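You operate a simulated robot arm through the tools that you are given. There is no shell and no other tool. Be economical: measure what you need, move in short steps, check, and stop when the job is done.

Carry out the task below with a simulated robot arm. There is one attempt and no reset: what you move stays moved.

TASK
Gauge both links, fit the white bush to the worn one and stake it in the press.
Fine: the gauge enters a worn eye; rack it again; one stroke; draw the slide out; leave the other link and bush.

The check looks at the end state, three seconds after you hand in, the way a careful person would. Anything else that was tipped, shoved, dropped, spilled or broken makes it a failure.

THE ROBOT
A 7-joint arm with a two-finger parallel gripper, fixed in place. Base frame: the origin is at the foot of the arm, x ahead of it, y to its left, z up. Readings come in mm, degrees, newtons and seconds.
With the tool pointing down near the work surface it reaches from about 300 to 700 mm from the base axis. Its first joint turns from -66.0 to 66.0 degrees. Payload 1.57 kg.
The TCP is the grasp point between the finger pads, 30 mm short of the fingertips. In the tool frame z runs along the fingers and y along their closing line. The gripper opens to 110 mm. The fingers are 24 mm wide and 12 mm thick; the gripper's body (48 by 112 mm) begins 78 mm behind the TCP.
Orientation is told as [roll, pitch, yaw] about the base's x, y, z axes, in that order, counted from this pose: with the fingers straight down and closing along the base's y, the tool's x points along the base's -x, its y along +y and its z along -z.

THE INTERFACE
- The arm moves only by the tool play_rows. Its argument "commands" is a list of rows, each a list of 7 numbers: the shift along the tool's x, y, z in units of 400 mm (1.0 is 400 mm), then the turn, a rotation vector about the tool's x, y, z in units of 45 degrees (1.0 is 45 degrees), then the gripper command, from -1 (shut) to 1 (fully open), values between in proportion. In form: [[tx, ty, tz, rx, ry, rz, gripper], ...]. A call has 1 to 20 rows; each row is the pose to reach, as a shift and turn from the pose commanded when the call began, along the tool's axes at that moment. A call with a number of a shift or a turn outside -1 to 1 is refused whole. Each row takes 0.2 s and may step no farther than 50 mm and 8.6 degrees from the row before; otherwise, or with a gripper value out of range, the whole call is refused. A pose out of reach is approached as far as the arm can. The call stops where the force on the tool passes 40 N (or 10 N more than at its start, if that is more) or the arm is blocked; 0.2 s more then pass. Each finger travels about 108 mm/s and halts on what it meets, pressing with about 31 N; the grip force reading is that of the motor and also rises with nothing between the fingers. The clock runs only during rows and for 0.2 s after the last one: add rows that repeat a pose to give the fingers time. It gives the time, the measured TCP pose, the force on the tool (base axes), the opening and the grip force at its end, in the units of the frame above (readings bear some noise), with the torque about the TCP (base axes, N m) and any sound that the robot's microphone picked up.
- Cameras (640 x 400 px; columns grow to the right, rows downward): "scene" is fixed at [161.5, -381.5, 1408.7]; the picture's right is [0.87, -0.50, 0.00], its down [-0.22, -0.39, -0.89] and it looks along [0.45, 0.77, -0.45] (base axes); focal length 315 px, centre (320, 200). "wrist" rides on the gripper at [70, 16, -141] in the tool frame; the picture's right is [-0.23, 0.97, 0.00], its down [-0.86, -0.20, -0.48] and it looks along [-0.47, -0.11, 0.88] (tool axes); focal length 222 px, centre (320, 200). There is no depth. A picture from a camera that has moved, and an enlarged one, comes with that camera's place and axes in the base frame and with its lens. The place of the scene camera against the robot may be out by one fixed shift of up to 12 mm in any direction.
- capture(camera): a new picture of that camera. The clock stands still meanwhile.
- close_up(camera, box): a new picture of the part [left, top, right, bottom] of that camera's present view, enlarged. The clock stands still meanwhile.
- close_job(): hands the job in; it is judged then, once.

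Go step by step. Nothing tells you positions but the pictures and the camera data: compare them with the known pose of the tool, close in by small moves and look again before you grip or let go. The budget is 120 turns and 68 pictures, counting those below and the enlarged ones. Unless the task says otherwise, let go and move clear before handing in.

The tools are called after "Request:" as a command line: name --pt "numbers of a row" for each row, then --argument value for the rest, lists and objects as JSON in quotes. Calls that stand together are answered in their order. play_rows: Moves the arm, as the interface text tells. Its arguments: {"type":"object","properties":{"commands":{"type":"array","items":{"type":"array","items":{"type":"number"}}}},"required":["commands"]} The other tools are called the same way: capture (camera) takes a picture; close_up (camera, box) takes an enlarged picture of a part of a camera's view; close_job () hands the job in.

At the start:

```text
t: 0.0
eef_pos: [329.2, 152.6, 1310.6]
tcp_rot: [-0.1, -0.1, -0.1]
ft_force: [-0.2, 0.1, -0.2]
torque: [0.0, 0.0, -0.03]
gripper_width: 110.0
grasp_force: 0.1
```

scene: 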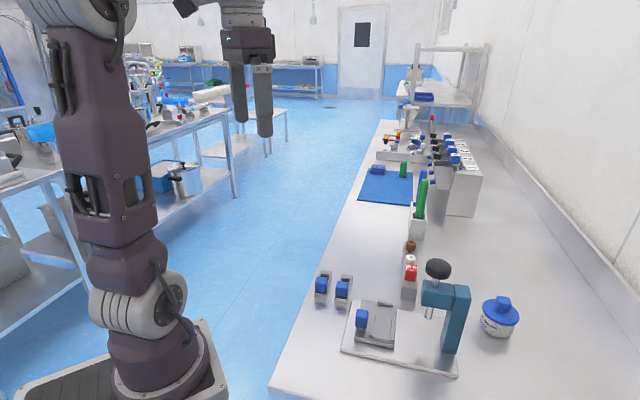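
wrist: 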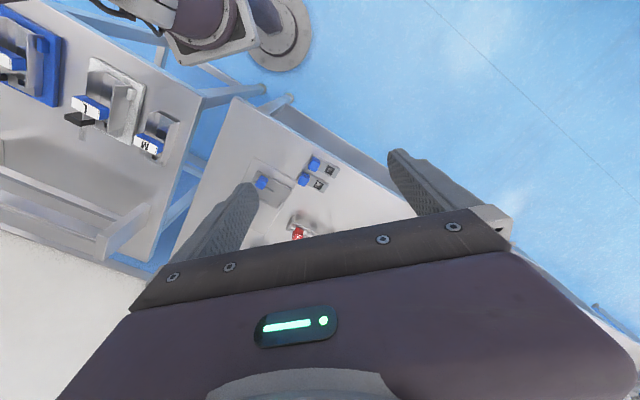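

I see a bench with two small blue-handled links, a press with a slide, coloured bushes, and a gauge rack. I'll take enlarged views first.

Request:
close_up --camera "scene" --box '[300, 230, 540, 380]'

Request:
close_up --camera "scene" --box '[340, 110, 500, 210]'

Request:
close_up --camera "scene" --box '[370, 170, 450, 310]'

```text
2.67 times, centred on (420, 305) of scene
camera zoom: at [161.5, -381.5, 1408.7], right [0.87, -0.5, 0.0], down [-0.22, -0.39, -0.89], along [0.45, 0.77, -0.45], focal length 840 px, centre (53, -80)
```

zoom: 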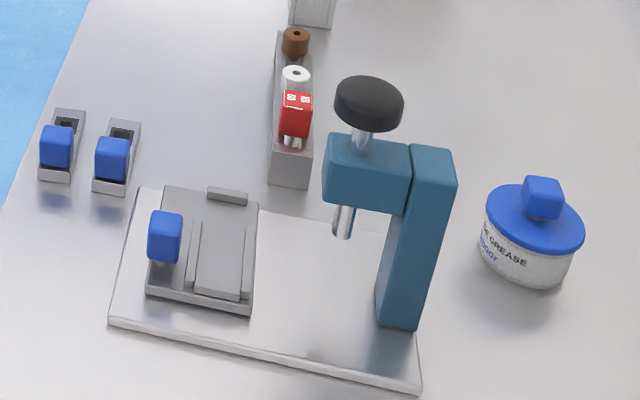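

```text
4.00 times, centred on (420, 160) of scene
camera zoom: at [161.5, -381.5, 1408.7], right [0.87, -0.5, 0.0], down [-0.22, -0.39, -0.89], along [0.45, 0.77, -0.45], focal length 1260 px, centre (-80, 360)
```

zoom: 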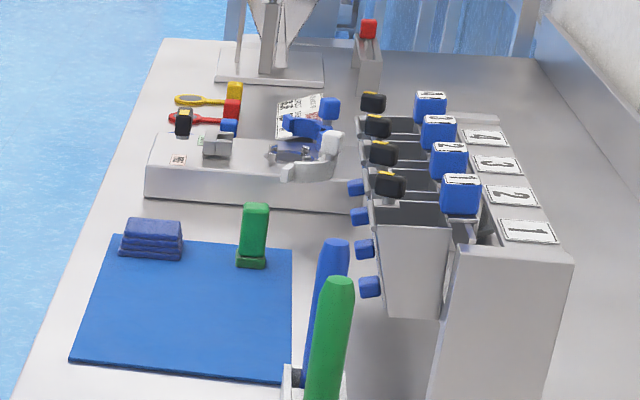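

```text
2.86 times, centred on (410, 240) of scene
camera zoom: at [161.5, -381.5, 1408.7], right [0.87, -0.5, 0.0], down [-0.22, -0.39, -0.89], along [0.45, 0.77, -0.45], focal length 900 px, centre (63, 86)
```

zoom: 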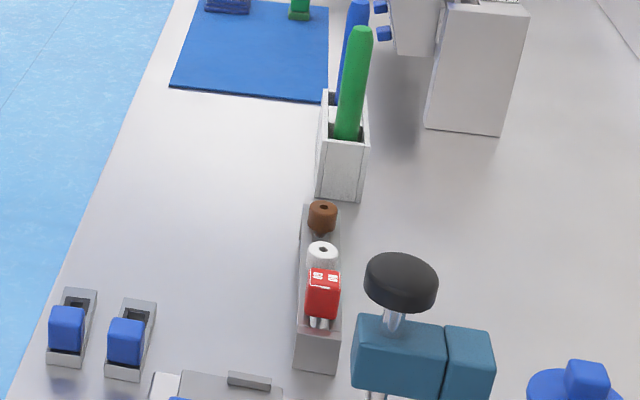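

Request:
play_rows --pt "-0.096 -0.047 0.046 0 0 0 1" --pt "-0.192 -0.093 0.092 0 0 0 1" --pt "-0.289 -0.14 0.138 0 0 0 1" --pt "-0.385 -0.187 0.183 0 0 0 1" --pt "-0.481 -0.233 0.229 0 0 0 1" --pt "-0.5775 -0.28 0.275 0 0 0 1"

Request:
capture --camera "wrist"

```text
t: 1.4
eef_pos: [560.8, 38.5, 1200.0]
tcp_rot: [-0.1, 0.1, 0.0]
ft_force: [0.6, 0.2, -0.4]
torque: [0.01, 0.01, -0.03]
gripper_width: 110.2
grasp_force: 0.0
```

```text
62 pictures are left
camera wrist: at [491.3, 55.6, 1341.0], right [0.23, 0.97, 0.0], down [0.86, -0.2, 0.48], along [0.47, -0.11, -0.88], focal length 222 px, centre (320, 200)
```

wrist: 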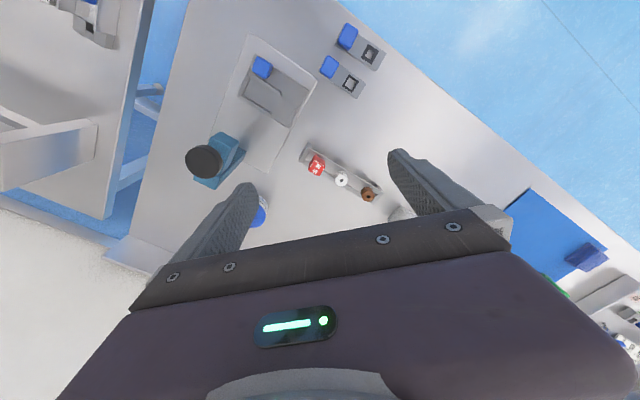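

Request:
close_up --camera "wrist" --box '[180, 20, 420, 220]'

```text
2.00 times, centred on (300, 120) of wrist
camera zoom: at [491.3, 55.6, 1341.0], right [0.23, 0.97, 0.0], down [0.86, -0.2, 0.48], along [0.47, -0.11, -0.88], focal length 444 px, centre (360, 360)
```

zoom: 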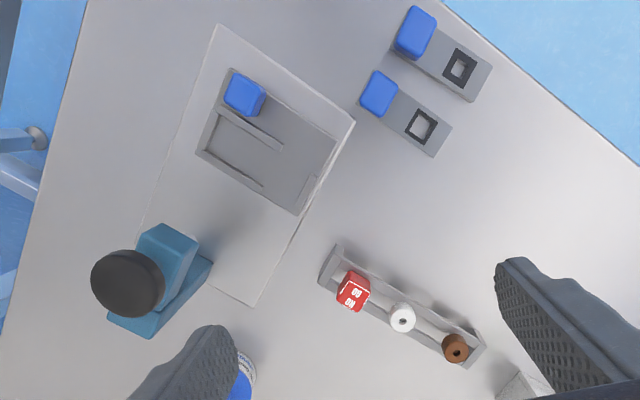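

Request:
close_up --camera "scene" --box '[395, 235, 425, 305]'

Request:
close_up --camera "scene" --box '[310, 262, 400, 350]'

Request:
close_up --camera "wrist" --box '[320, 20, 410, 100]'

```text
5.71 times, centred on (410, 270) of scene
camera zoom: at [161.5, -381.5, 1408.7], right [0.87, -0.5, 0.0], down [-0.22, -0.39, -0.89], along [0.45, 0.77, -0.45], focal length 1800 px, centre (-194, -200)
```

zoom: 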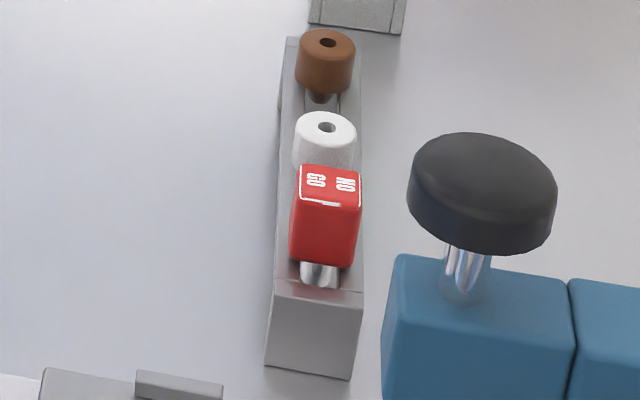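

```text
4.55 times, centred on (355, 306) of scene
camera zoom: at [161.5, -381.5, 1408.7], right [0.87, -0.5, 0.0], down [-0.22, -0.39, -0.89], along [0.45, 0.77, -0.45], focal length 1432 px, centre (161, -282)
```

zoom: 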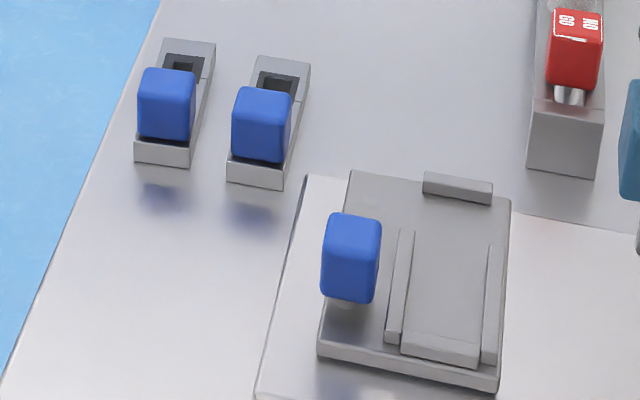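

```text
5.00 times, centred on (365, 60) of wrist
camera zoom: at [491.3, 55.6, 1341.0], right [0.23, 0.97, 0.0], down [0.86, -0.2, 0.48], along [0.47, -0.11, -0.88], focal length 1111 px, centre (95, 900)
```

zoom: 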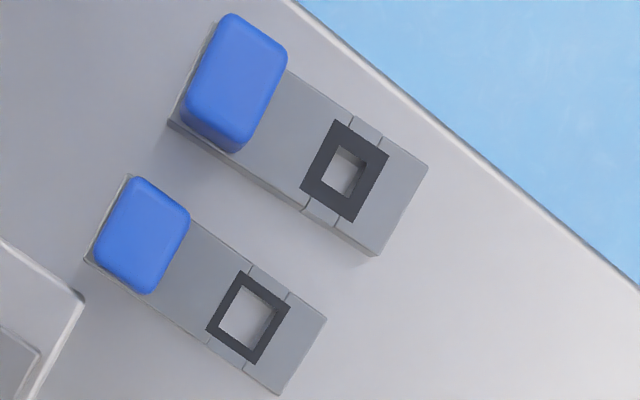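

Request:
play_rows --pt "0.002 0.0417 0.075 0 0 -0.1667 1" --pt "0.004 0.0833 0.15 0 0 -0.3333 1" --pt "0.006 0.125 0.225 0 0 -0.5 1" --pt "0.008 0.1667 0.3 0 0 -0.6667 1" --pt "0.01 0.2083 0.375 0 0 -0.8333 1" --pt "0.012 0.25 0.45 0 0 -1.0 1"

Request:
capture --camera "wrist"

```text
t: 2.8
eef_pos: [555.9, 141.1, 1019.8]
tcp_rot: [0.0, -0.1, 45.1]
ft_force: [0.2, -0.2, 0.4]
torque: [-0.04, 0.02, 0.0]
gripper_width: 109.9
grasp_force: 0.1
```

```text
57 pictures are left
camera wrist: at [495.3, 103.6, 1161.2], right [-0.53, 0.85, 0.0], down [0.74, 0.46, 0.48], along [0.41, 0.25, -0.88], focal length 222 px, centre (320, 200)
```

wrist: 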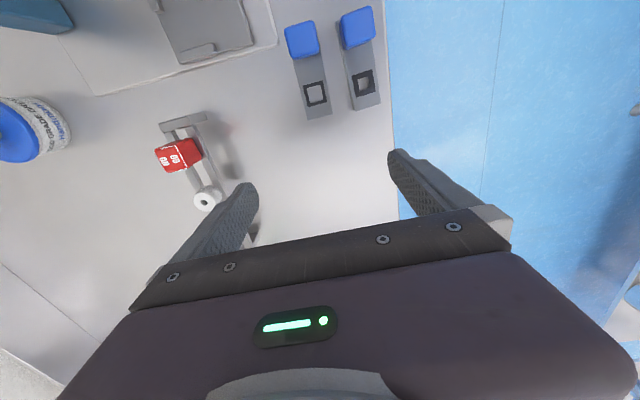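

Request:
close_up --camera "wrist" --box '[270, 0, 398, 128]'

Request:
close_up --camera "wrist" --box '[140, 100, 240, 220]'

```text
3.12 times, centred on (334, 64) of wrist
camera zoom: at [495.3, 103.6, 1161.2], right [-0.53, 0.85, 0.0], down [0.74, 0.46, 0.48], along [0.41, 0.25, -0.88], focal length 694 px, centre (276, 625)
```

zoom: 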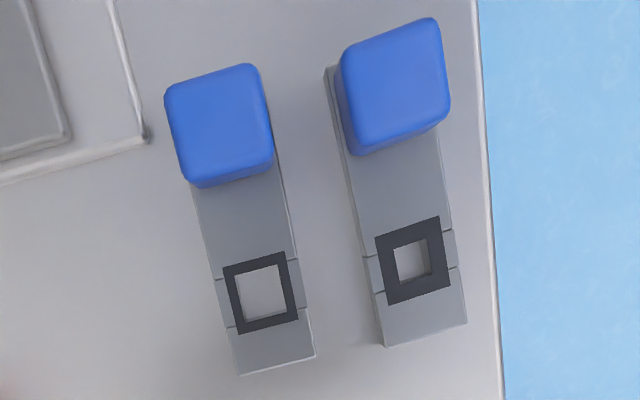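

```text
3.33 times, centred on (190, 160) of wrist
camera zoom: at [495.3, 103.6, 1161.2], right [-0.53, 0.85, 0.0], down [0.74, 0.46, 0.48], along [0.41, 0.25, -0.88], focal length 740 px, centre (753, 333)
```

zoom: 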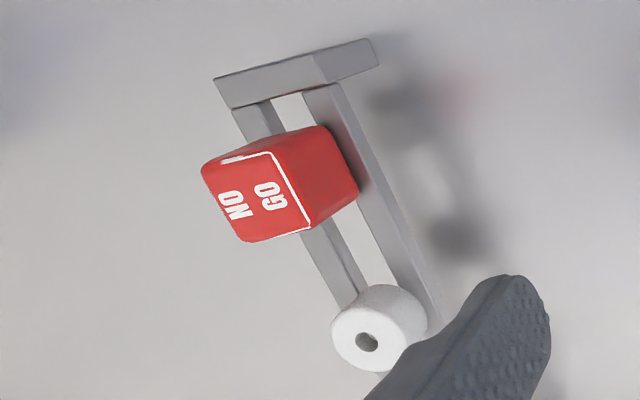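

Request:
play_rows --pt "0.0216 -0.0888 0 0 0 0 0.2" --pt "0.0432 -0.1776 0 0 0 0 0.2" --pt "0.0648 -0.2664 0 0 0 0 0.2" --pt "0.0865 -0.3552 0 0 0 0 0.2" --pt "0.0865 -0.3552 0.05 0 0 0 0.2"

Request:
capture --camera "wrist"

Request:
close_up --camera "scene" --box '[360, 190, 480, 310]'

```text
t: 4.0
eef_pos: [631.1, 15.3, 1000.3]
tcp_rot: [0.1, -0.1, 44.9]
ft_force: [0.0, 0.4, -0.1]
torque: [0.03, 0.0, -0.03]
gripper_width: 66.0
grasp_force: 0.0
```

```text
54 pictures are left
camera wrist: at [571.1, -21.4, 1142.1], right [-0.53, 0.85, 0.0], down [0.75, 0.46, 0.48], along [0.41, 0.25, -0.88], focal length 222 px, centre (320, 200)
```

wrist: 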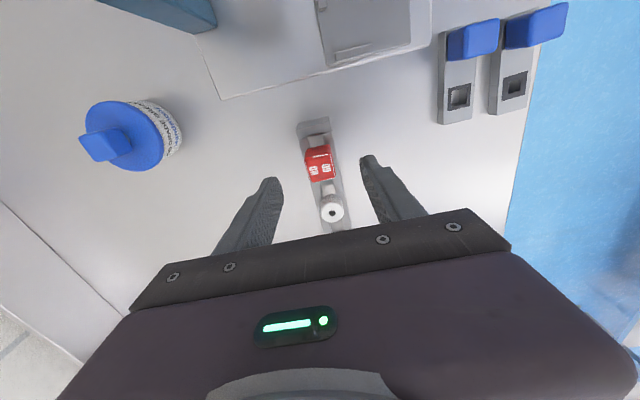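

```text
3.33 times, centred on (420, 250) of scene
camera zoom: at [161.4, -381.5, 1408.7], right [0.87, -0.5, 0.0], down [-0.22, -0.39, -0.89], along [0.45, 0.77, -0.45], focal length 1050 px, centre (-13, 33)
```

zoom: 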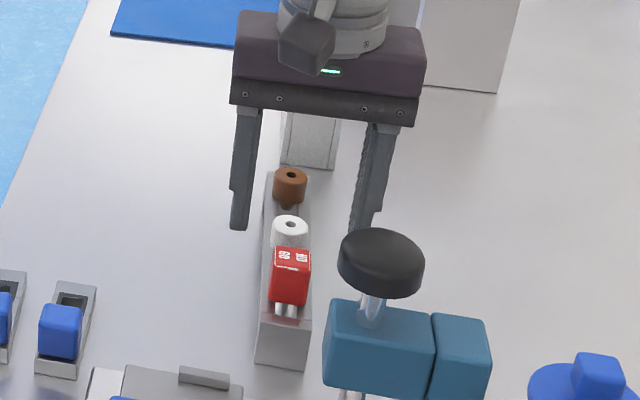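

Gauge is right under the TCP at about (630,15.5). Descending most of the way and checking.

Request:
play_rows --pt "0 0 0.04 0 0 0 0.2" --pt "0 0 0.08 0 0 0 0.2" --pt "0 0 0.12 0 0 0 0.2"

Request:
close_up --camera "scene" --box '[370, 220, 450, 300]'

Request:
close_up --camera "wrist" --box '[230, 100, 430, 225]'

```text
t: 4.8
eef_pos: [630.9, 16.4, 951.9]
tcp_rot: [0.0, 0.1, 45.0]
ft_force: [1.6, 0.8, 0.1]
torque: [0.02, 0.0, 0.0]
gripper_width: 66.3
grasp_force: 0.2
```

```text
5.00 times, centred on (410, 260) of scene
camera zoom: at [161.5, -381.5, 1408.7], right [0.87, -0.5, 0.0], down [-0.22, -0.39, -0.89], along [0.45, 0.77, -0.45], focal length 1575 px, centre (-130, -100)
```

zoom: 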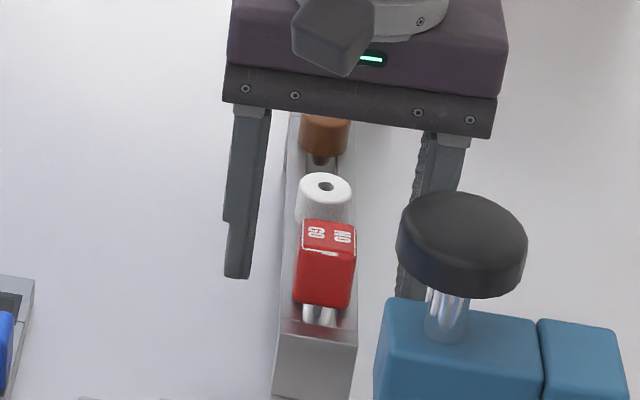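

```text
3.20 times, centred on (330, 162) of wrist
camera zoom: at [571.1, -21.5, 1093.9], right [-0.53, 0.85, 0.0], down [0.75, 0.46, 0.48], along [0.41, 0.25, -0.88], focal length 711 px, centre (288, 320)
```

zoom: 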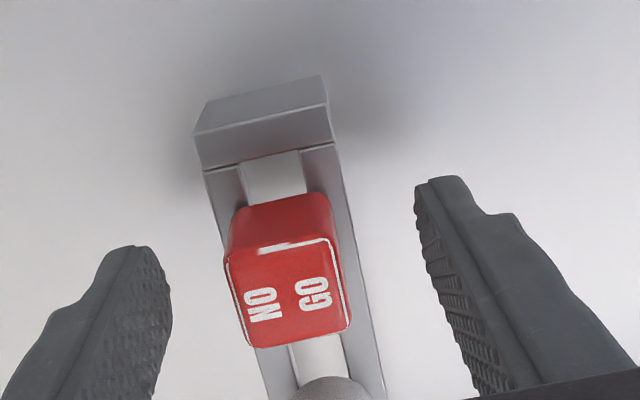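

Request:
play_rows --pt "-0.005 -0.002 0.0 0 0 0 0.2" --pt "-0.005 -0.002 0.0 0 0 0 -0.3" --pt "-0.005 -0.002 0.0 0 0 0 -1" --pt "-0.005 -0.002 0.0 0 0 0 -1" --pt "-0.005 -0.002 0.0 0 0 0 -1"

```text
t: 6.0
eef_pos: [633.5, 17.3, 952.3]
tcp_rot: [0.0, 0.0, 45.0]
ft_force: [-0.5, 0.6, 1.0]
torque: [0.01, -0.04, 0.02]
gripper_width: 24.6
grasp_force: 31.2
```

Request:
play_rows --pt "0 0 -0.03 0 0 0 -1" --pt "0 0 -0.08 0 0 0 -1" --pt "0 0 -0.15 0 0 0 -1" --pt "0 0 -0.2 0 0 0 -1"

Request:
close_up --camera "scene" --box '[370, 180, 450, 290]'

```text
t: 7.0
eef_pos: [634.1, 17.4, 1033.2]
tcp_rot: [0.0, 0.0, 44.9]
ft_force: [-0.7, 0.2, 0.2]
torque: [0.04, -0.04, 0.01]
gripper_width: 25.0
grasp_force: 31.1
```

```text
3.64 times, centred on (410, 235) of scene
camera zoom: at [161.5, -381.5, 1408.7], right [0.87, -0.5, 0.0], down [-0.22, -0.39, -0.89], along [0.45, 0.77, -0.45], focal length 1146 px, centre (-7, 73)
```

zoom: 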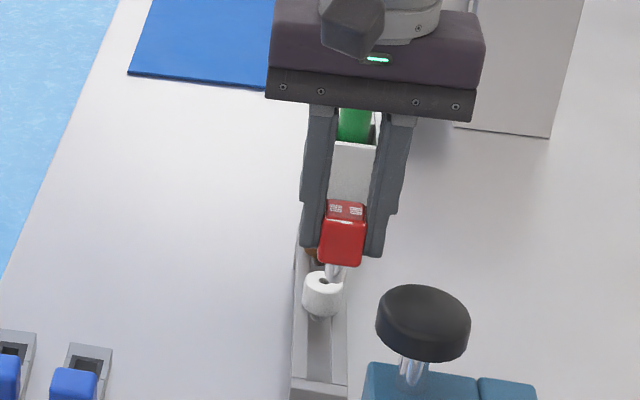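

Request:
play_rows --pt "0.0111 0.1016 0 0 0 0 -1" --pt "0.0223 0.2033 0 0 0 0 -1" --pt "0.0334 0.3049 0 0 0 0 -1" --pt "0.0446 0.4066 0 0 0 0 -1" --pt "0.0557 0.508 0 0 0 0 -1" --pt "0.0557 0.508 0.075 0 0 0 -1"

Request:
close_up --camera "wrist" --box '[230, 60, 430, 225]'

Request:
close_up --camera "scene" --box '[290, 200, 390, 310]'

```text
t: 8.4
eef_pos: [474.5, 145.4, 1000.5]
tcp_rot: [0.0, 0.1, 45.0]
ft_force: [0.5, 0.7, -0.7]
torque: [-0.01, 0.0, -0.03]
gripper_width: 24.8
grasp_force: 30.8
```

```text
2.42 times, centred on (330, 142) of wrist
camera zoom: at [414.3, 107.6, 1143.8], right [-0.53, 0.85, 0.0], down [0.75, 0.46, 0.48], along [0.41, 0.25, -0.88], focal length 538 px, centre (296, 339)
```

zoom: 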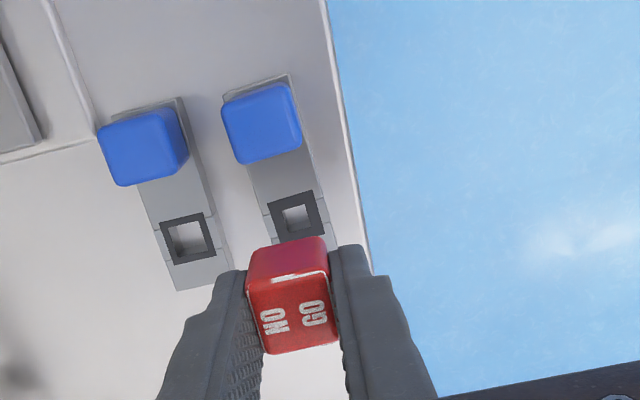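

```text
3.64 times, centred on (340, 255) of scene
camera zoom: at [161.5, -381.5, 1408.7], right [0.87, -0.5, 0.0], down [-0.22, -0.39, -0.89], along [0.45, 0.77, -0.45], focal length 1146 px, centre (247, 0)
```

zoom: 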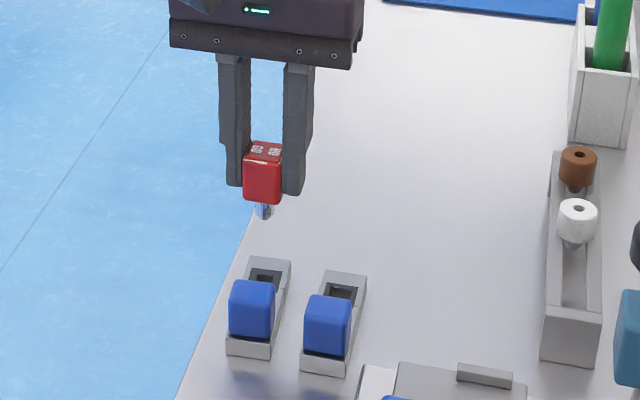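

Request:
play_rows --pt "0 0 0.05 0 0 0 -1" --pt "0 0 0.1 0 0 0 -1" --pt "0 0 0.135 0 0 0 -1"

Request:
close_up --camera "scene" --box '[300, 230, 370, 310]'

Request:
close_up --camera "wrist" --box '[230, 60, 430, 225]'

```text
t: 9.2
eef_pos: [474.2, 144.8, 949.1]
tcp_rot: [0.0, 0.1, 45.0]
ft_force: [-0.4, 0.2, -0.5]
torque: [0.0, 0.03, -0.06]
gripper_width: 25.0
grasp_force: 30.8
```

```text
5.00 times, centred on (335, 270) of scene
camera zoom: at [161.5, -381.5, 1408.7], right [0.87, -0.5, 0.0], down [-0.22, -0.39, -0.89], along [0.45, 0.77, -0.45], focal length 1575 px, centre (245, -150)
```

zoom: 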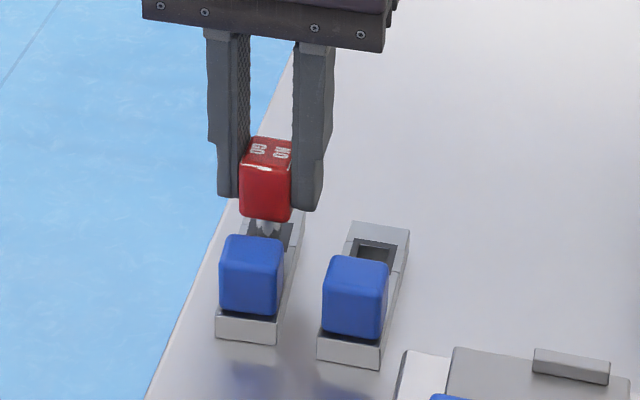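

```text
2.42 times, centred on (330, 142) of wrist
camera zoom: at [414.4, 107.2, 1089.8], right [-0.53, 0.85, 0.0], down [0.75, 0.46, 0.48], along [0.41, 0.25, -0.88], focal length 538 px, centre (296, 339)
```

zoom: 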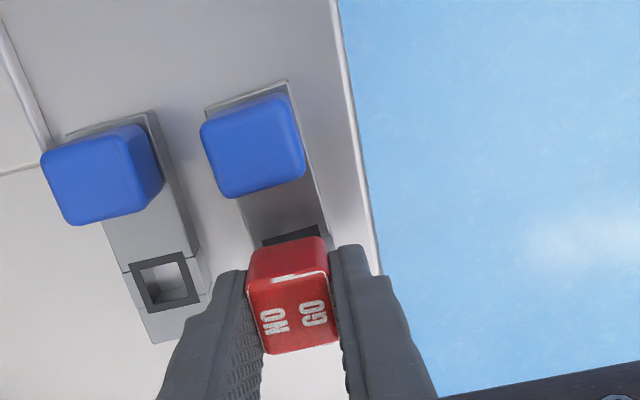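

Request:
play_rows --pt "0 0 0.003 0 0 0 -1" --pt "0 0 0.006 0 0 0 -1" --pt "0 0 0.009 0 0 0 -1" --pt "0 0 0.012 0 0 0 -1" --pt "0 0 0.012 0 0 0 -1"

```text
t: 10.4
eef_pos: [475.3, 144.5, 943.3]
tcp_rot: [0.1, -0.1, 45.0]
ft_force: [0.8, 2.4, 23.7]
torque: [0.03, 0.05, 0.01]
gripper_width: 24.8
grasp_force: 30.3
```

Link A refuses the gauge (23 N at the top face, no entry). Lifting and going over to link B.

Request:
play_rows --pt "0 0 -0.03 0 0 0 -1" --pt "0 0 -0.1 0 0 0 -1" --pt "0.0024 -0.0665 -0.1 0 0 0 -1" --pt "0.0048 -0.133 -0.1 0 0 0 -1" --pt "0.0048 -0.133 -0.03 0 0 0 -1" --pt "0.0048 -0.133 -0.02 0 0 0 -1"

Request:
close_up --camera "scene" --box '[300, 230, 370, 310]'

Request:
close_up --camera "wrist" --box '[230, 60, 430, 225]'

```text
t: 11.8
eef_pos: [513.6, 106.1, 951.5]
tcp_rot: [0.0, -0.1, 45.1]
ft_force: [-0.3, -0.5, 0.7]
torque: [0.02, -0.02, -0.01]
gripper_width: 24.9
grasp_force: 30.6
```

```text
5.00 times, centred on (335, 270) of scene
camera zoom: at [161.5, -381.5, 1408.7], right [0.87, -0.5, 0.0], down [-0.22, -0.39, -0.89], along [0.45, 0.77, -0.45], focal length 1575 px, centre (245, -150)
```

zoom: 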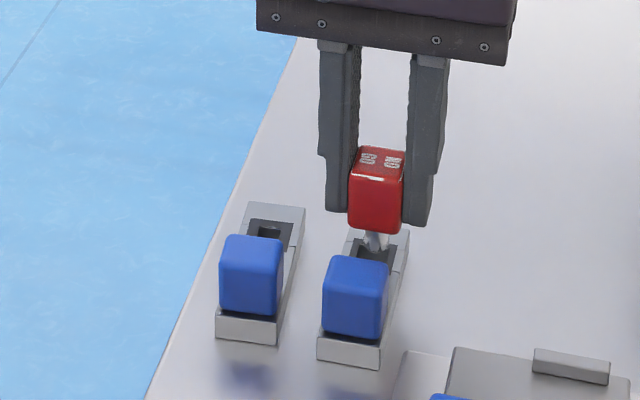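

```text
2.42 times, centred on (330, 142) of wrist
camera zoom: at [451.5, 68.1, 1093.5], right [-0.53, 0.85, 0.0], down [0.75, 0.46, 0.48], along [0.41, 0.25, -0.88], focal length 538 px, centre (296, 339)
```

zoom: 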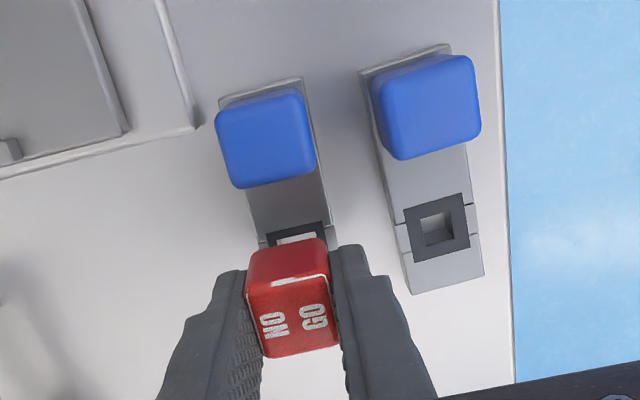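

Request:
play_rows --pt "-0.0005 0.0035 0 0 0 0 -1" --pt "-0.0005 0.0035 0.01 0 0 0 -1" --pt "-0.0005 0.0035 0.015 0 0 0 -1" --pt "-0.0005 0.0035 0.02 0 0 0 -1" --pt "-0.0005 0.0035 0.025 0 0 0 -1" --pt "-0.0005 0.0035 0.025 0 0 0 -1"

```text
t: 13.2
eef_pos: [509.4, 107.2, 941.1]
tcp_rot: [0.0, 0.0, 45.0]
ft_force: [0.0, 0.8, 1.1]
torque: [0.02, 0.01, 0.02]
gripper_width: 25.0
grasp_force: 31.4
```

Request:
play_rows --pt "0 0 0.006 0 0 0 -1" --pt "0 0 0.012 0 0 0 -1" --pt "0 0 0.018 0 0 0 -1" --pt "0 0 0.022 0 0 0 -1" --pt "0 0 0.022 0 0 0 -1"

Request:
close_up --camera "scene" --box '[300, 230, 370, 310]'

```text
t: 14.4
eef_pos: [509.8, 105.3, 932.3]
tcp_rot: [-0.1, 0.0, 45.0]
ft_force: [-0.2, 0.1, 0.4]
torque: [-0.01, 0.0, -0.03]
gripper_width: 24.8
grasp_force: 30.8
```

```text
5.00 times, centred on (335, 270) of scene
camera zoom: at [161.5, -381.5, 1408.7], right [0.87, -0.5, 0.0], down [-0.22, -0.39, -0.89], along [0.45, 0.77, -0.45], focal length 1575 px, centre (245, -150)
```

zoom: 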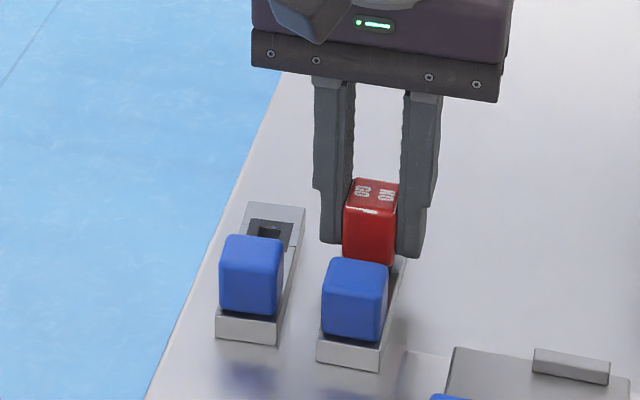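

Link B accepts the gauge (about 10 mm, no force), so B is the worn one. Returning the gauge to its rack along the recorded offsets.

Request:
play_rows --pt "0 0 -0.08 0 0 0 -1" --pt "0 0 -0.16 0 0 0 -1" --pt "0 0 -0.25 0 0 0 -1" --pt "-0.015 -0.0946 -0.25 0 0 0 -1" --pt "-0.03 -0.1892 -0.25 0 0 0 -1" --pt "-0.045 -0.2839 -0.25 0 0 0 -1" --pt "-0.06 -0.3785 -0.25 0 0 0 -1" --pt "-0.06 -0.3785 -0.18 0 0 0 -1" --pt "-0.06 -0.3785 -0.12 0 0 0 -1" --pt "-0.06 -0.3785 -0.12 0 0 0 -1"

Request:
close_up --camera "wrist" --box '[230, 60, 430, 225]'

Request:
close_up --camera "scene" --box '[370, 220, 450, 300]'

```text
t: 16.6
eef_pos: [633.5, 15.4, 981.5]
tcp_rot: [0.0, 0.1, 45.0]
ft_force: [-0.3, 0.5, 0.3]
torque: [0.0, 0.04, 0.02]
gripper_width: 24.7
grasp_force: 31.1
```

```text
2.42 times, centred on (330, 142) of wrist
camera zoom: at [574.0, -21.4, 1123.1], right [-0.53, 0.85, 0.0], down [0.75, 0.46, 0.48], along [0.41, 0.25, -0.88], focal length 538 px, centre (296, 339)
```

zoom: 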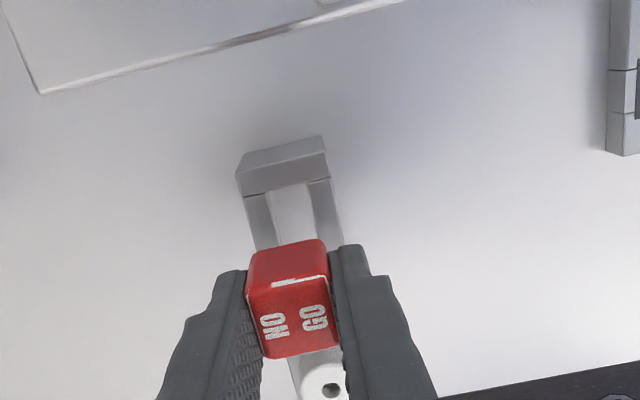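

```text
5.00 times, centred on (410, 260) of scene
camera zoom: at [161.5, -381.5, 1408.7], right [0.87, -0.5, 0.0], down [-0.22, -0.39, -0.89], along [0.45, 0.77, -0.45], focal length 1575 px, centre (-130, -100)
```

zoom: 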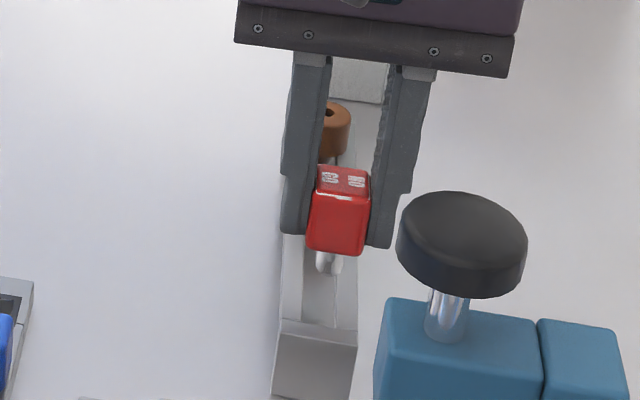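

Request:
play_rows --pt "0 0 0.025 0 0 0 -1" --pt "0 0 0.045 0 0 0 -1" --pt "0 0 0.06 0 0 0 -1" --pt "0 0 0.066 0 0 0 -1" --pt "0 0 0.071 0 0 0 -1" --pt "0 0 0.071 0 0 0 -1"

Request:
close_up --camera "scene" --box '[370, 220, 450, 300]'

```text
t: 18.0
eef_pos: [633.6, 16.8, 951.0]
tcp_rot: [-0.1, 0.0, 45.0]
ft_force: [-5.0, 4.8, 0.8]
torque: [0.17, 0.18, -0.03]
gripper_width: 24.7
grasp_force: 31.1
```

```text
5.00 times, centred on (410, 260) of scene
camera zoom: at [161.3, -381.4, 1408.8], right [0.87, -0.5, 0.0], down [-0.22, -0.39, -0.89], along [0.45, 0.77, -0.45], focal length 1575 px, centre (-130, -100)
```

zoom: 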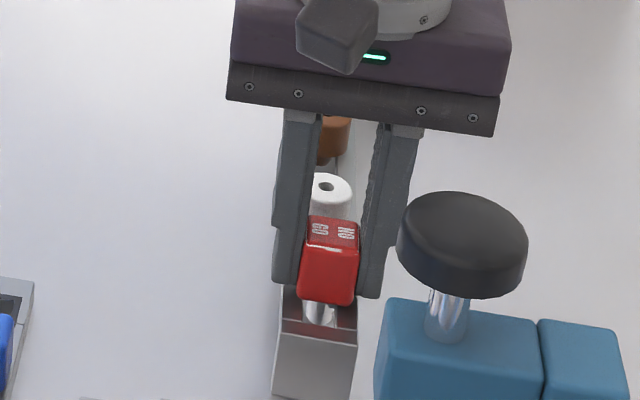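

Request:
play_rows --pt "0 0.002 0 0 0 0 -1" --pt "0 0.002 0.003 0 0 0 -1" --pt "0 0.002 0.005 0 0 0 -1" --pt "0 0.002 0.005 0 0 0 -1"

```text
t: 19.0
eef_pos: [633.5, 17.4, 950.5]
tcp_rot: [-0.1, 0.0, 45.0]
ft_force: [-2.1, 0.6, 2.1]
torque: [0.04, 0.04, -0.02]
gripper_width: 25.1
grasp_force: 30.6
```

Request:
play_rows --pt "0 0 0.0025 0 0 0 -1" --pt "0 0 0.0025 0 0 0 -1"

```text
t: 19.6
eef_pos: [634.2, 17.5, 949.5]
tcp_rot: [-0.2, -0.1, 45.0]
ft_force: [-4.5, -2.7, 16.8]
torque: [0.08, 0.07, -0.02]
gripper_width: 25.0
grasp_force: 31.6
```

Seated (17 N up). Backing off the push, releasing, rising and looking.

Request:
play_rows --pt "0 0 -0.0025 0 0 0 -1" --pt "0 0 -0.0025 0 0 0 -0.45" --pt "0 0 -0.0025 0 0 0 -0.1" --pt "0 0 -0.0025 0 0 0 0.2" --pt "0 0 -0.03 0 0 0 0.2" --pt "0 0 -0.09 0 0 0 0.2" --pt "0 0 -0.15 0 0 0 0.2"

Request:
close_up --camera "scene" --box '[370, 220, 450, 300]'

Request:
capture --camera "wrist"

```text
t: 21.2
eef_pos: [634.4, 17.7, 1009.8]
tcp_rot: [0.0, 0.0, 45.0]
ft_force: [0.6, -0.2, 0.6]
torque: [0.05, 0.0, 0.02]
gripper_width: 65.8
grasp_force: 0.0
```

```text
5.00 times, centred on (410, 260) of scene
camera zoom: at [161.4, -381.5, 1408.7], right [0.87, -0.5, 0.0], down [-0.22, -0.39, -0.89], along [0.45, 0.77, -0.45], focal length 1575 px, centre (-130, -100)
```

zoom: 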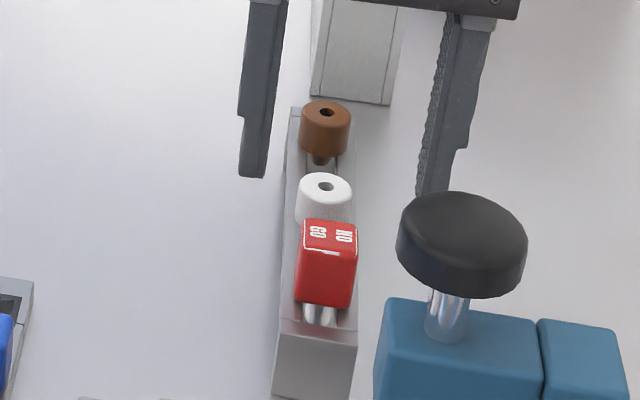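

```text
38 pictures are left
camera wrist: at [573.1, -20.5, 1151.0], right [-0.53, 0.85, 0.0], down [0.75, 0.46, 0.48], along [0.41, 0.25, -0.88], focal length 222 px, centre (320, 200)
```

wrist: 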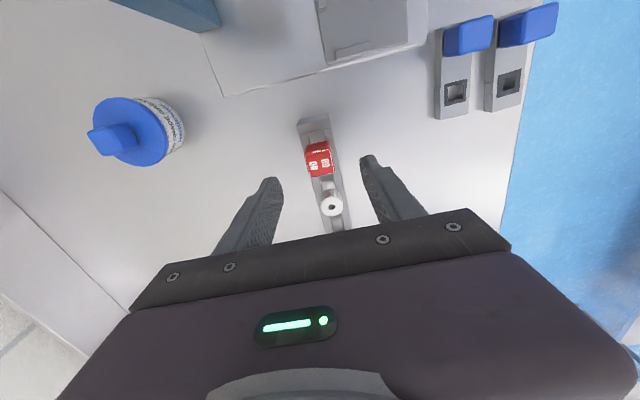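

Request:
play_rows --pt "0.037 0.037 -0.05 0 0 0 0.2" --pt "0.074 0.074 -0.1 0 0 0 0.2" --pt "0.11 0.11 -0.1 0 0 0 0.2" --pt "0.147 0.147 -0.1 0 0 0 0.2" --pt "0.147 0.147 -0.1 0 0 0 0.2"

Request:
close_up --camera "wrist" --box '[170, 0, 410, 150]'

```text
t: 22.4
eef_pos: [550.6, 18.5, 1046.9]
tcp_rot: [0.0, -0.1, 45.0]
ft_force: [0.3, 0.3, 0.9]
torque: [-0.02, -0.01, 0.03]
gripper_width: 66.1
grasp_force: 0.0
```

```text
2.67 times, centred on (290, 75) of wrist
camera zoom: at [489.7, -20.0, 1190.2], right [-0.53, 0.85, 0.0], down [0.75, 0.46, 0.48], along [0.41, 0.25, -0.88], focal length 592 px, centre (400, 533)
```

zoom: 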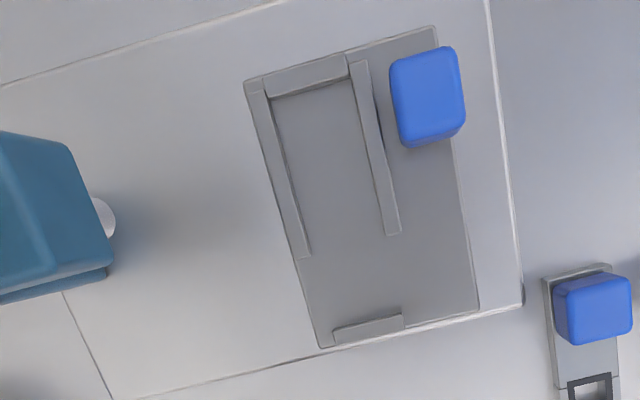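

The slide pocket is a U with its wall at the near end; by triangulation the ram lines up with the wall end, so the link must go in reversed (eye at the wall). I'll turn the tool to yaw 135 above link B's handle so a later 180° turn is available.

Request:
play_rows --pt "0.0044 0.038 0 0 0 -0.1667 0.2" --pt "0.0088 0.076 0 0 0 -0.3333 0.2" --pt "0.0132 0.114 0 0 0 -0.5 0.2" --pt "0.0177 0.152 0 0 0 -0.6667 0.2" --pt "0.0221 0.19 0 0 0 -0.8333 0.2" --pt "0.0265 0.228 0.05 0 0 -1.0 0.2"

Request:
play_rows --pt "0 0 0 0 0 -0.1667 0.2" --pt "0 0 0 0 0 -0.3333 0.2" --pt "0 0 0 0 0 -0.5 0.2" --pt "0 0 0 0 0 -0.6667 0.2" --pt "0 0 0 0 0 -0.8333 0.2" --pt "0 0 0 0 0 -1.0 0.2" --pt "0 0 0 0 0 -1.0 0.2"

Request:
capture --camera "wrist"

```text
t: 23.8
eef_pos: [478.7, 74.8, 1029.7]
tcp_rot: [0.0, 0.0, 90.1]
ft_force: [-0.8, -0.2, 0.8]
torque: [-0.01, -0.01, 0.0]
gripper_width: 66.1
grasp_force: 0.0
```

```text
t: 25.4
eef_pos: [478.5, 75.0, 1028.6]
tcp_rot: [0.0, 0.0, 135.1]
ft_force: [-0.5, -0.6, 0.4]
torque: [-0.03, 0.02, 0.0]
gripper_width: 66.2
grasp_force: 0.0
```

```text
36 pictures are left
camera wrist: at [517.0, 14.0, 1170.8], right [-0.85, -0.53, 0.0], down [-0.46, 0.75, 0.48], along [-0.25, 0.41, -0.88], focal length 222 px, centre (320, 200)
```

wrist: 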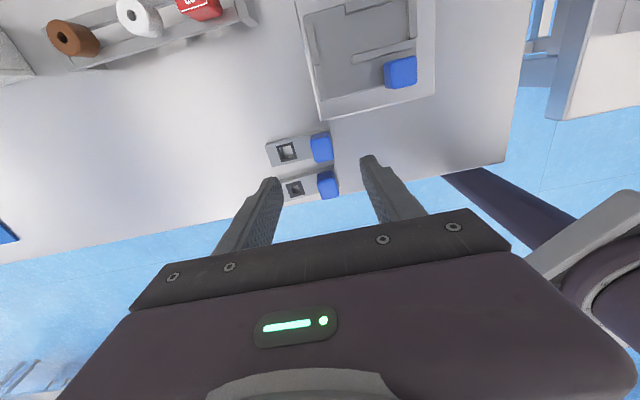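

Request:
play_rows --pt "0 0 0.06 0 0 0 0.2" --pt "0 0 0.12 0 0 0 0.2" --pt "0 0 0.16 0 0 0 0.2" --pt "0 0 0.16 0 0 0 0.2"

Request:
close_up --camera "wrist" --box '[220, 75, 420, 200]'

Request:
close_up --camera "scene" --box '[290, 230, 390, 330]'

```text
t: 26.4
eef_pos: [478.3, 73.2, 966.4]
tcp_rot: [0.0, 0.0, 135.0]
ft_force: [-0.4, -0.1, 0.6]
torque: [-0.03, 0.01, 0.01]
gripper_width: 65.9
grasp_force: 0.1
```

```text
3.20 times, centred on (320, 138) of wrist
camera zoom: at [516.4, 13.7, 1107.0], right [-0.85, -0.53, 0.0], down [-0.46, 0.75, 0.48], along [-0.25, 0.41, -0.88], focal length 711 px, centre (320, 400)
```

zoom: 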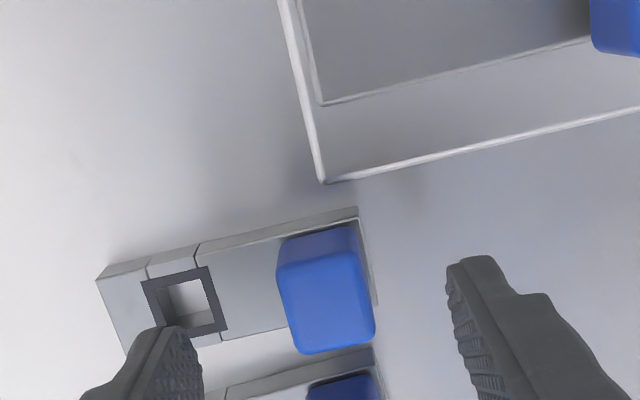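

```text
4.00 times, centred on (340, 280) of scene
camera zoom: at [161.5, -381.5, 1408.7], right [0.87, -0.5, 0.0], down [-0.22, -0.39, -0.89], along [0.45, 0.77, -0.45], focal length 1260 px, centre (240, -120)
```

zoom: 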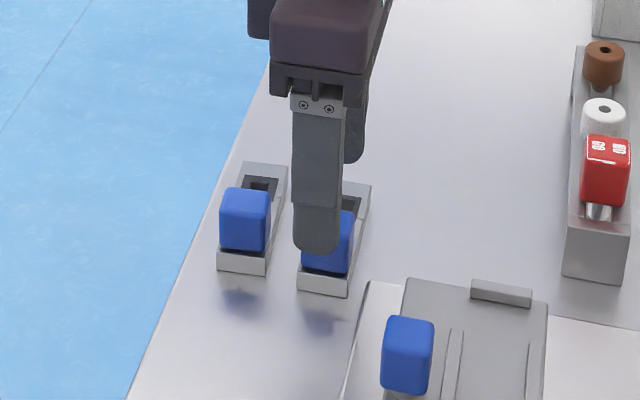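

Request:
play_rows --pt "0.001 0.006 0.03 0 0 0 0.2" --pt "0.001 0.006 0.06 0 0 0 0.2" --pt "0.001 0.006 0.085 0 0 0 0.2" --pt "0.001 0.006 0.085 0 0 0 -0.3" --pt "0.001 0.006 0.085 0 0 0 -1" --pt "0.001 0.006 0.085 0 0 0 -1"

```text
t: 27.8
eef_pos: [476.1, 72.5, 930.6]
tcp_rot: [0.0, 0.1, 135.0]
ft_force: [0.9, -0.7, 1.3]
torque: [0.01, -0.05, 0.02]
gripper_width: 23.4
grasp_force: 30.6
```

Request:
play_rows --pt "0 0 -0.02 0 0 0 -1" --pt "0 0 -0.08 0 0 0 -1" --pt "0 0 -0.17 0 0 0 -1" --pt "0 0 -0.17 0 0 0.1667 -1" --pt "0 0 -0.17 0 0 0.3333 -1" --pt "0 0 -0.17 0 0 0.5 -1" --pt "0 0 -0.17 0 0 0.6667 -1" --pt "0 0 -0.17 0 0 0.8333 -1" --pt "0 0 -0.17 0 0 1.0 -1"

Request:
play_rows --pt "0 0 0 0 0 0.1667 -1" --pt "0 0 0 0 0 0.3333 -1" --pt "0 0 0 0 0 0.5 -1" --pt "0 0 0 0 0 0.6667 -1" --pt "0 0 0 0 0 0.8333 -1" --pt "0 0 0 0 0 1.0 -1"

Request:
play_rows --pt "0 0 0 0 0 0.1667 -1" --pt "0 0 0 0 0 0.3333 -1" --pt "0 0 0 0 0 0.5 -1" --pt "0 0 0 0 0 0.6667 -1" --pt "0 0 0 0 0 0.8333 -1" --pt "0 0 0 0 0 1.0 -1"

Request:
play_rows --pt "0 0 0 0 0 0.1667 -1" --pt "0 0 0 0 0 0.3333 -1" --pt "0 0 0 0 0 0.5 -1" --pt "0 0 0 0 0 0.6667 -1" --pt "0 0 0 0 0 0.8333 -1" --pt "0 0 0 0 0 1.0 -1" --pt "0 0 0 0 0 1.0 -1"

Request:
capture --camera "wrist"

Request:
close_up --camera "scene" --box '[280, 200, 480, 360]'

```text
t: 29.8
eef_pos: [477.2, 71.8, 998.2]
tcp_rot: [-0.1, 0.0, 89.8]
ft_force: [0.9, 0.3, -1.9]
torque: [0.01, 0.05, 0.0]
gripper_width: 23.5
grasp_force: 30.8
```

```text
t: 31.2
eef_pos: [477.2, 72.1, 999.4]
tcp_rot: [0.0, 0.0, 44.9]
ft_force: [-0.5, 0.3, -1.3]
torque: [0.02, 0.01, -0.04]
gripper_width: 23.4
grasp_force: 30.9
```

```text
t: 32.6
eef_pos: [477.1, 72.7, 999.2]
tcp_rot: [0.0, 0.1, -0.1]
ft_force: [-0.5, -0.3, -2.0]
torque: [0.02, 0.01, 0.0]
gripper_width: 23.2
grasp_force: 31.1
```

```text
t: 34.2
eef_pos: [475.5, 72.1, 998.5]
tcp_rot: [0.0, 0.0, -45.1]
ft_force: [-0.3, 0.2, -1.4]
torque: [0.03, -0.04, 0.03]
gripper_width: 23.8
grasp_force: 30.7
```

```text
33 pictures are left
camera wrist: at [439.6, 133.5, 1141.0], right [0.85, 0.53, 0.0], down [0.46, -0.75, 0.48], along [0.25, -0.41, -0.88], focal length 222 px, centre (320, 200)
```

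wrist: 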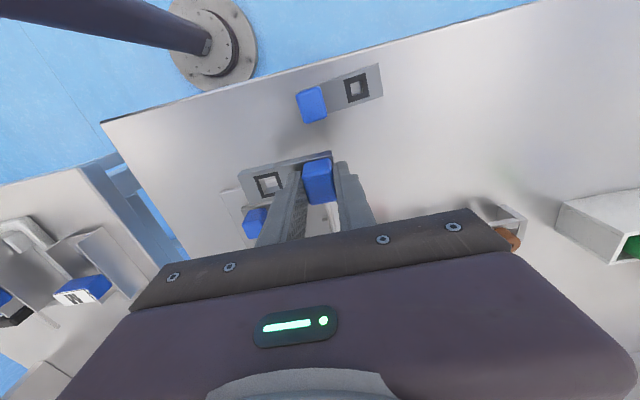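

```text
2.50 times, centred on (380, 280) of scene
camera zoom: at [161.5, -381.5, 1408.7], right [0.87, -0.5, 0.0], down [-0.22, -0.39, -0.89], along [0.45, 0.77, -0.45], focal length 788 px, centre (170, 0)
```

zoom: 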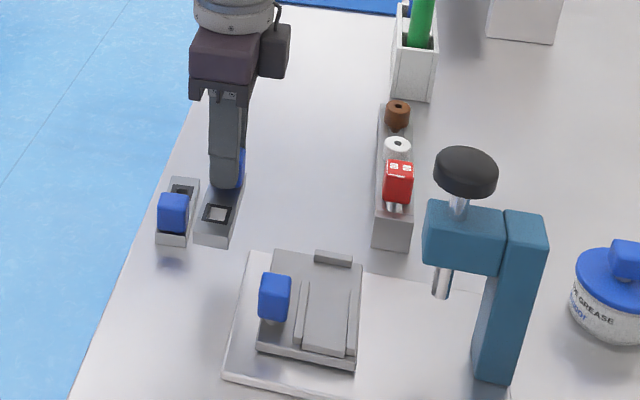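

Ram triangulates to about (548,-110), confirming the reversed placement. Carrying the link above the slide pocket.

Request:
play_rows --pt "0 0 -0.05 0 0 0 -1" --pt "-0.0626 -0.0204 -0.05 0 0 0 -1" --pt "-0.1252 -0.0409 -0.05 0 0 0 -1" --pt "-0.1879 -0.0613 -0.05 0 0 0 -1" --pt "-0.2505 -0.0817 -0.05 0 0 0 -1" --pt "-0.2505 -0.0817 0.03 0 0 0 -1" --pt "-0.2505 -0.0817 0.075 0 0 0 -1" --pt "-0.2505 -0.0817 0.075 0 0 0 -1"

Request:
close_up --camera "wrist" --box '[190, 85, 390, 210]'

Request:
close_up --camera "scene" --box '[330, 240, 450, 360]'

```text
t: 36.0
eef_pos: [524.7, -23.2, 970.2]
tcp_rot: [0.1, 0.0, -45.1]
ft_force: [-0.6, 0.1, -1.1]
torque: [0.0, -0.03, 0.02]
gripper_width: 23.5
grasp_force: 30.5
```

```text
3.20 times, centred on (290, 148) of wrist
camera zoom: at [486.6, 38.6, 1111.3], right [0.85, 0.53, 0.0], down [0.46, -0.75, 0.48], along [0.25, -0.41, -0.88], focal length 711 px, centre (416, 368)
```

zoom: 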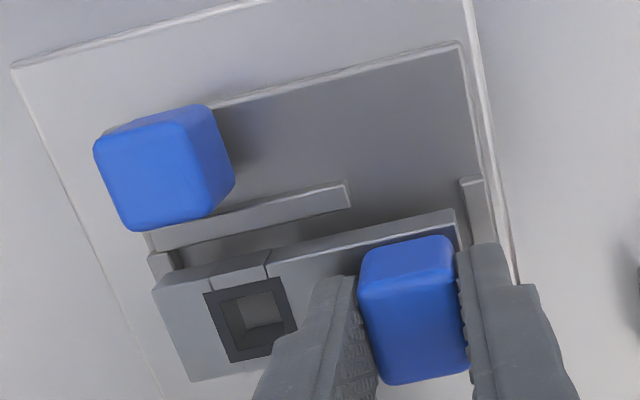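

```text
3.33 times, centred on (390, 300) of scene
camera zoom: at [161.5, -381.5, 1408.7], right [0.87, -0.5, 0.0], down [-0.22, -0.39, -0.89], along [0.45, 0.77, -0.45], focal length 1050 px, centre (87, -133)
```

zoom: 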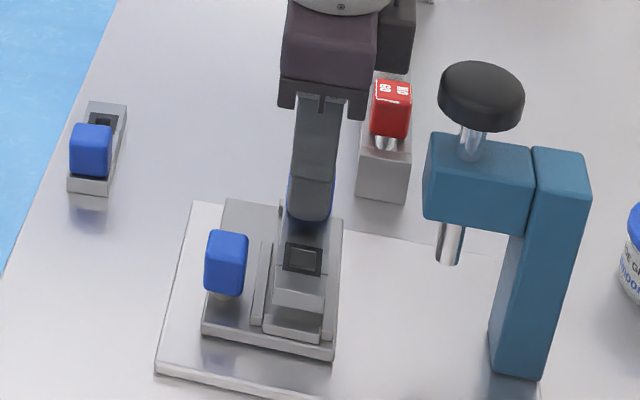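

Request:
play_rows --pt "0.0037 0.003 0 0 0 0 -1" --pt "0.0037 0.003 0.009 0 0 0 -1" --pt "0.0037 0.003 0.009 0 0 0 -1"

Request:
close_up --camera "wrist" --box '[225, 130, 345, 205]'

Request:
close_up --camera "scene" --box '[350, 290, 430, 350]'

```text
t: 36.8
eef_pos: [524.0, -20.5, 965.6]
tcp_rot: [-0.1, 0.0, -45.0]
ft_force: [-0.2, -0.4, -1.6]
torque: [-0.03, 0.0, -0.01]
gripper_width: 23.3
grasp_force: 31.3
```

```text
5.33 times, centred on (285, 168) of wrist
camera zoom: at [486.6, 40.8, 1107.7], right [0.85, 0.53, 0.0], down [0.46, -0.75, 0.48], along [0.25, -0.41, -0.88], focal length 1185 px, centre (507, 373)
```

zoom: 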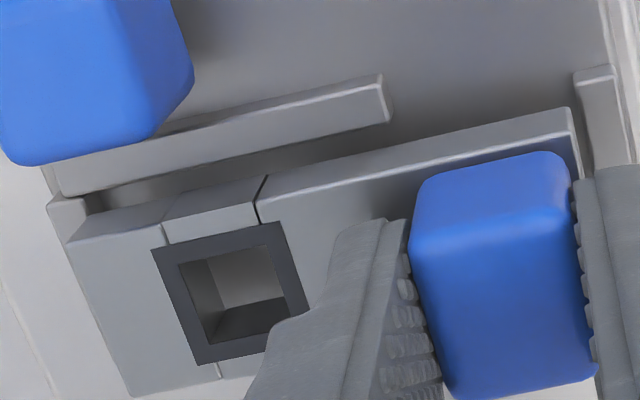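

```text
6.67 times, centred on (390, 320) of scene
camera zoom: at [161.5, -381.5, 1408.7], right [0.87, -0.5, 0.0], down [-0.22, -0.39, -0.89], along [0.45, 0.77, -0.45], focal length 2100 px, centre (-147, -600)
```

zoom: 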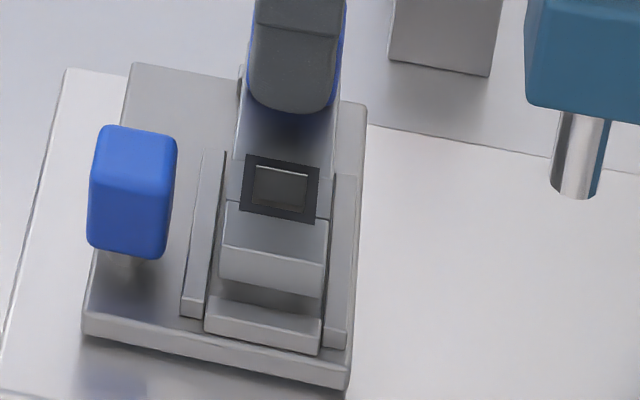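

Request:
play_rows --pt "0 0 0.005 0 0 0 -1" --pt "0 0 0.01 0 0 0 -1" --pt "0 0 0.014 0 0 0 -1" --pt "0 0 0.018 0 0 0 -1" --pt "0 0 0.018 0 0 0 -1"

Request:
close_up --camera "scene" --box '[350, 290, 430, 350]'

```text
t: 38.0
eef_pos: [525.1, -20.2, 958.7]
tcp_rot: [-0.1, 0.0, -45.0]
ft_force: [-0.1, -0.9, -1.8]
torque: [0.03, -0.04, 0.04]
gripper_width: 23.4
grasp_force: 31.1
```

```text
6.67 times, centred on (390, 320) of scene
camera zoom: at [161.5, -381.5, 1408.7], right [0.87, -0.5, 0.0], down [-0.22, -0.39, -0.89], along [0.45, 0.77, -0.45], focal length 2100 px, centre (-147, -600)
```

zoom: 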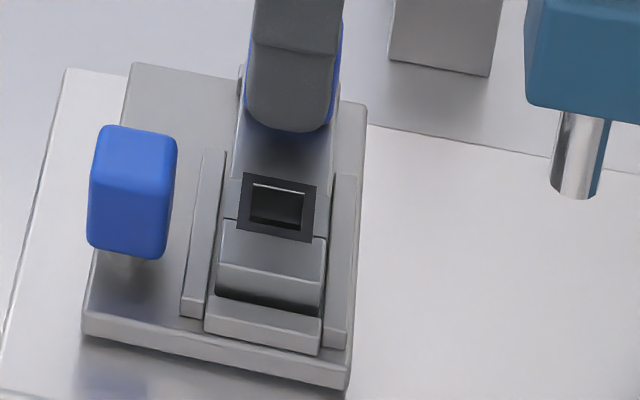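

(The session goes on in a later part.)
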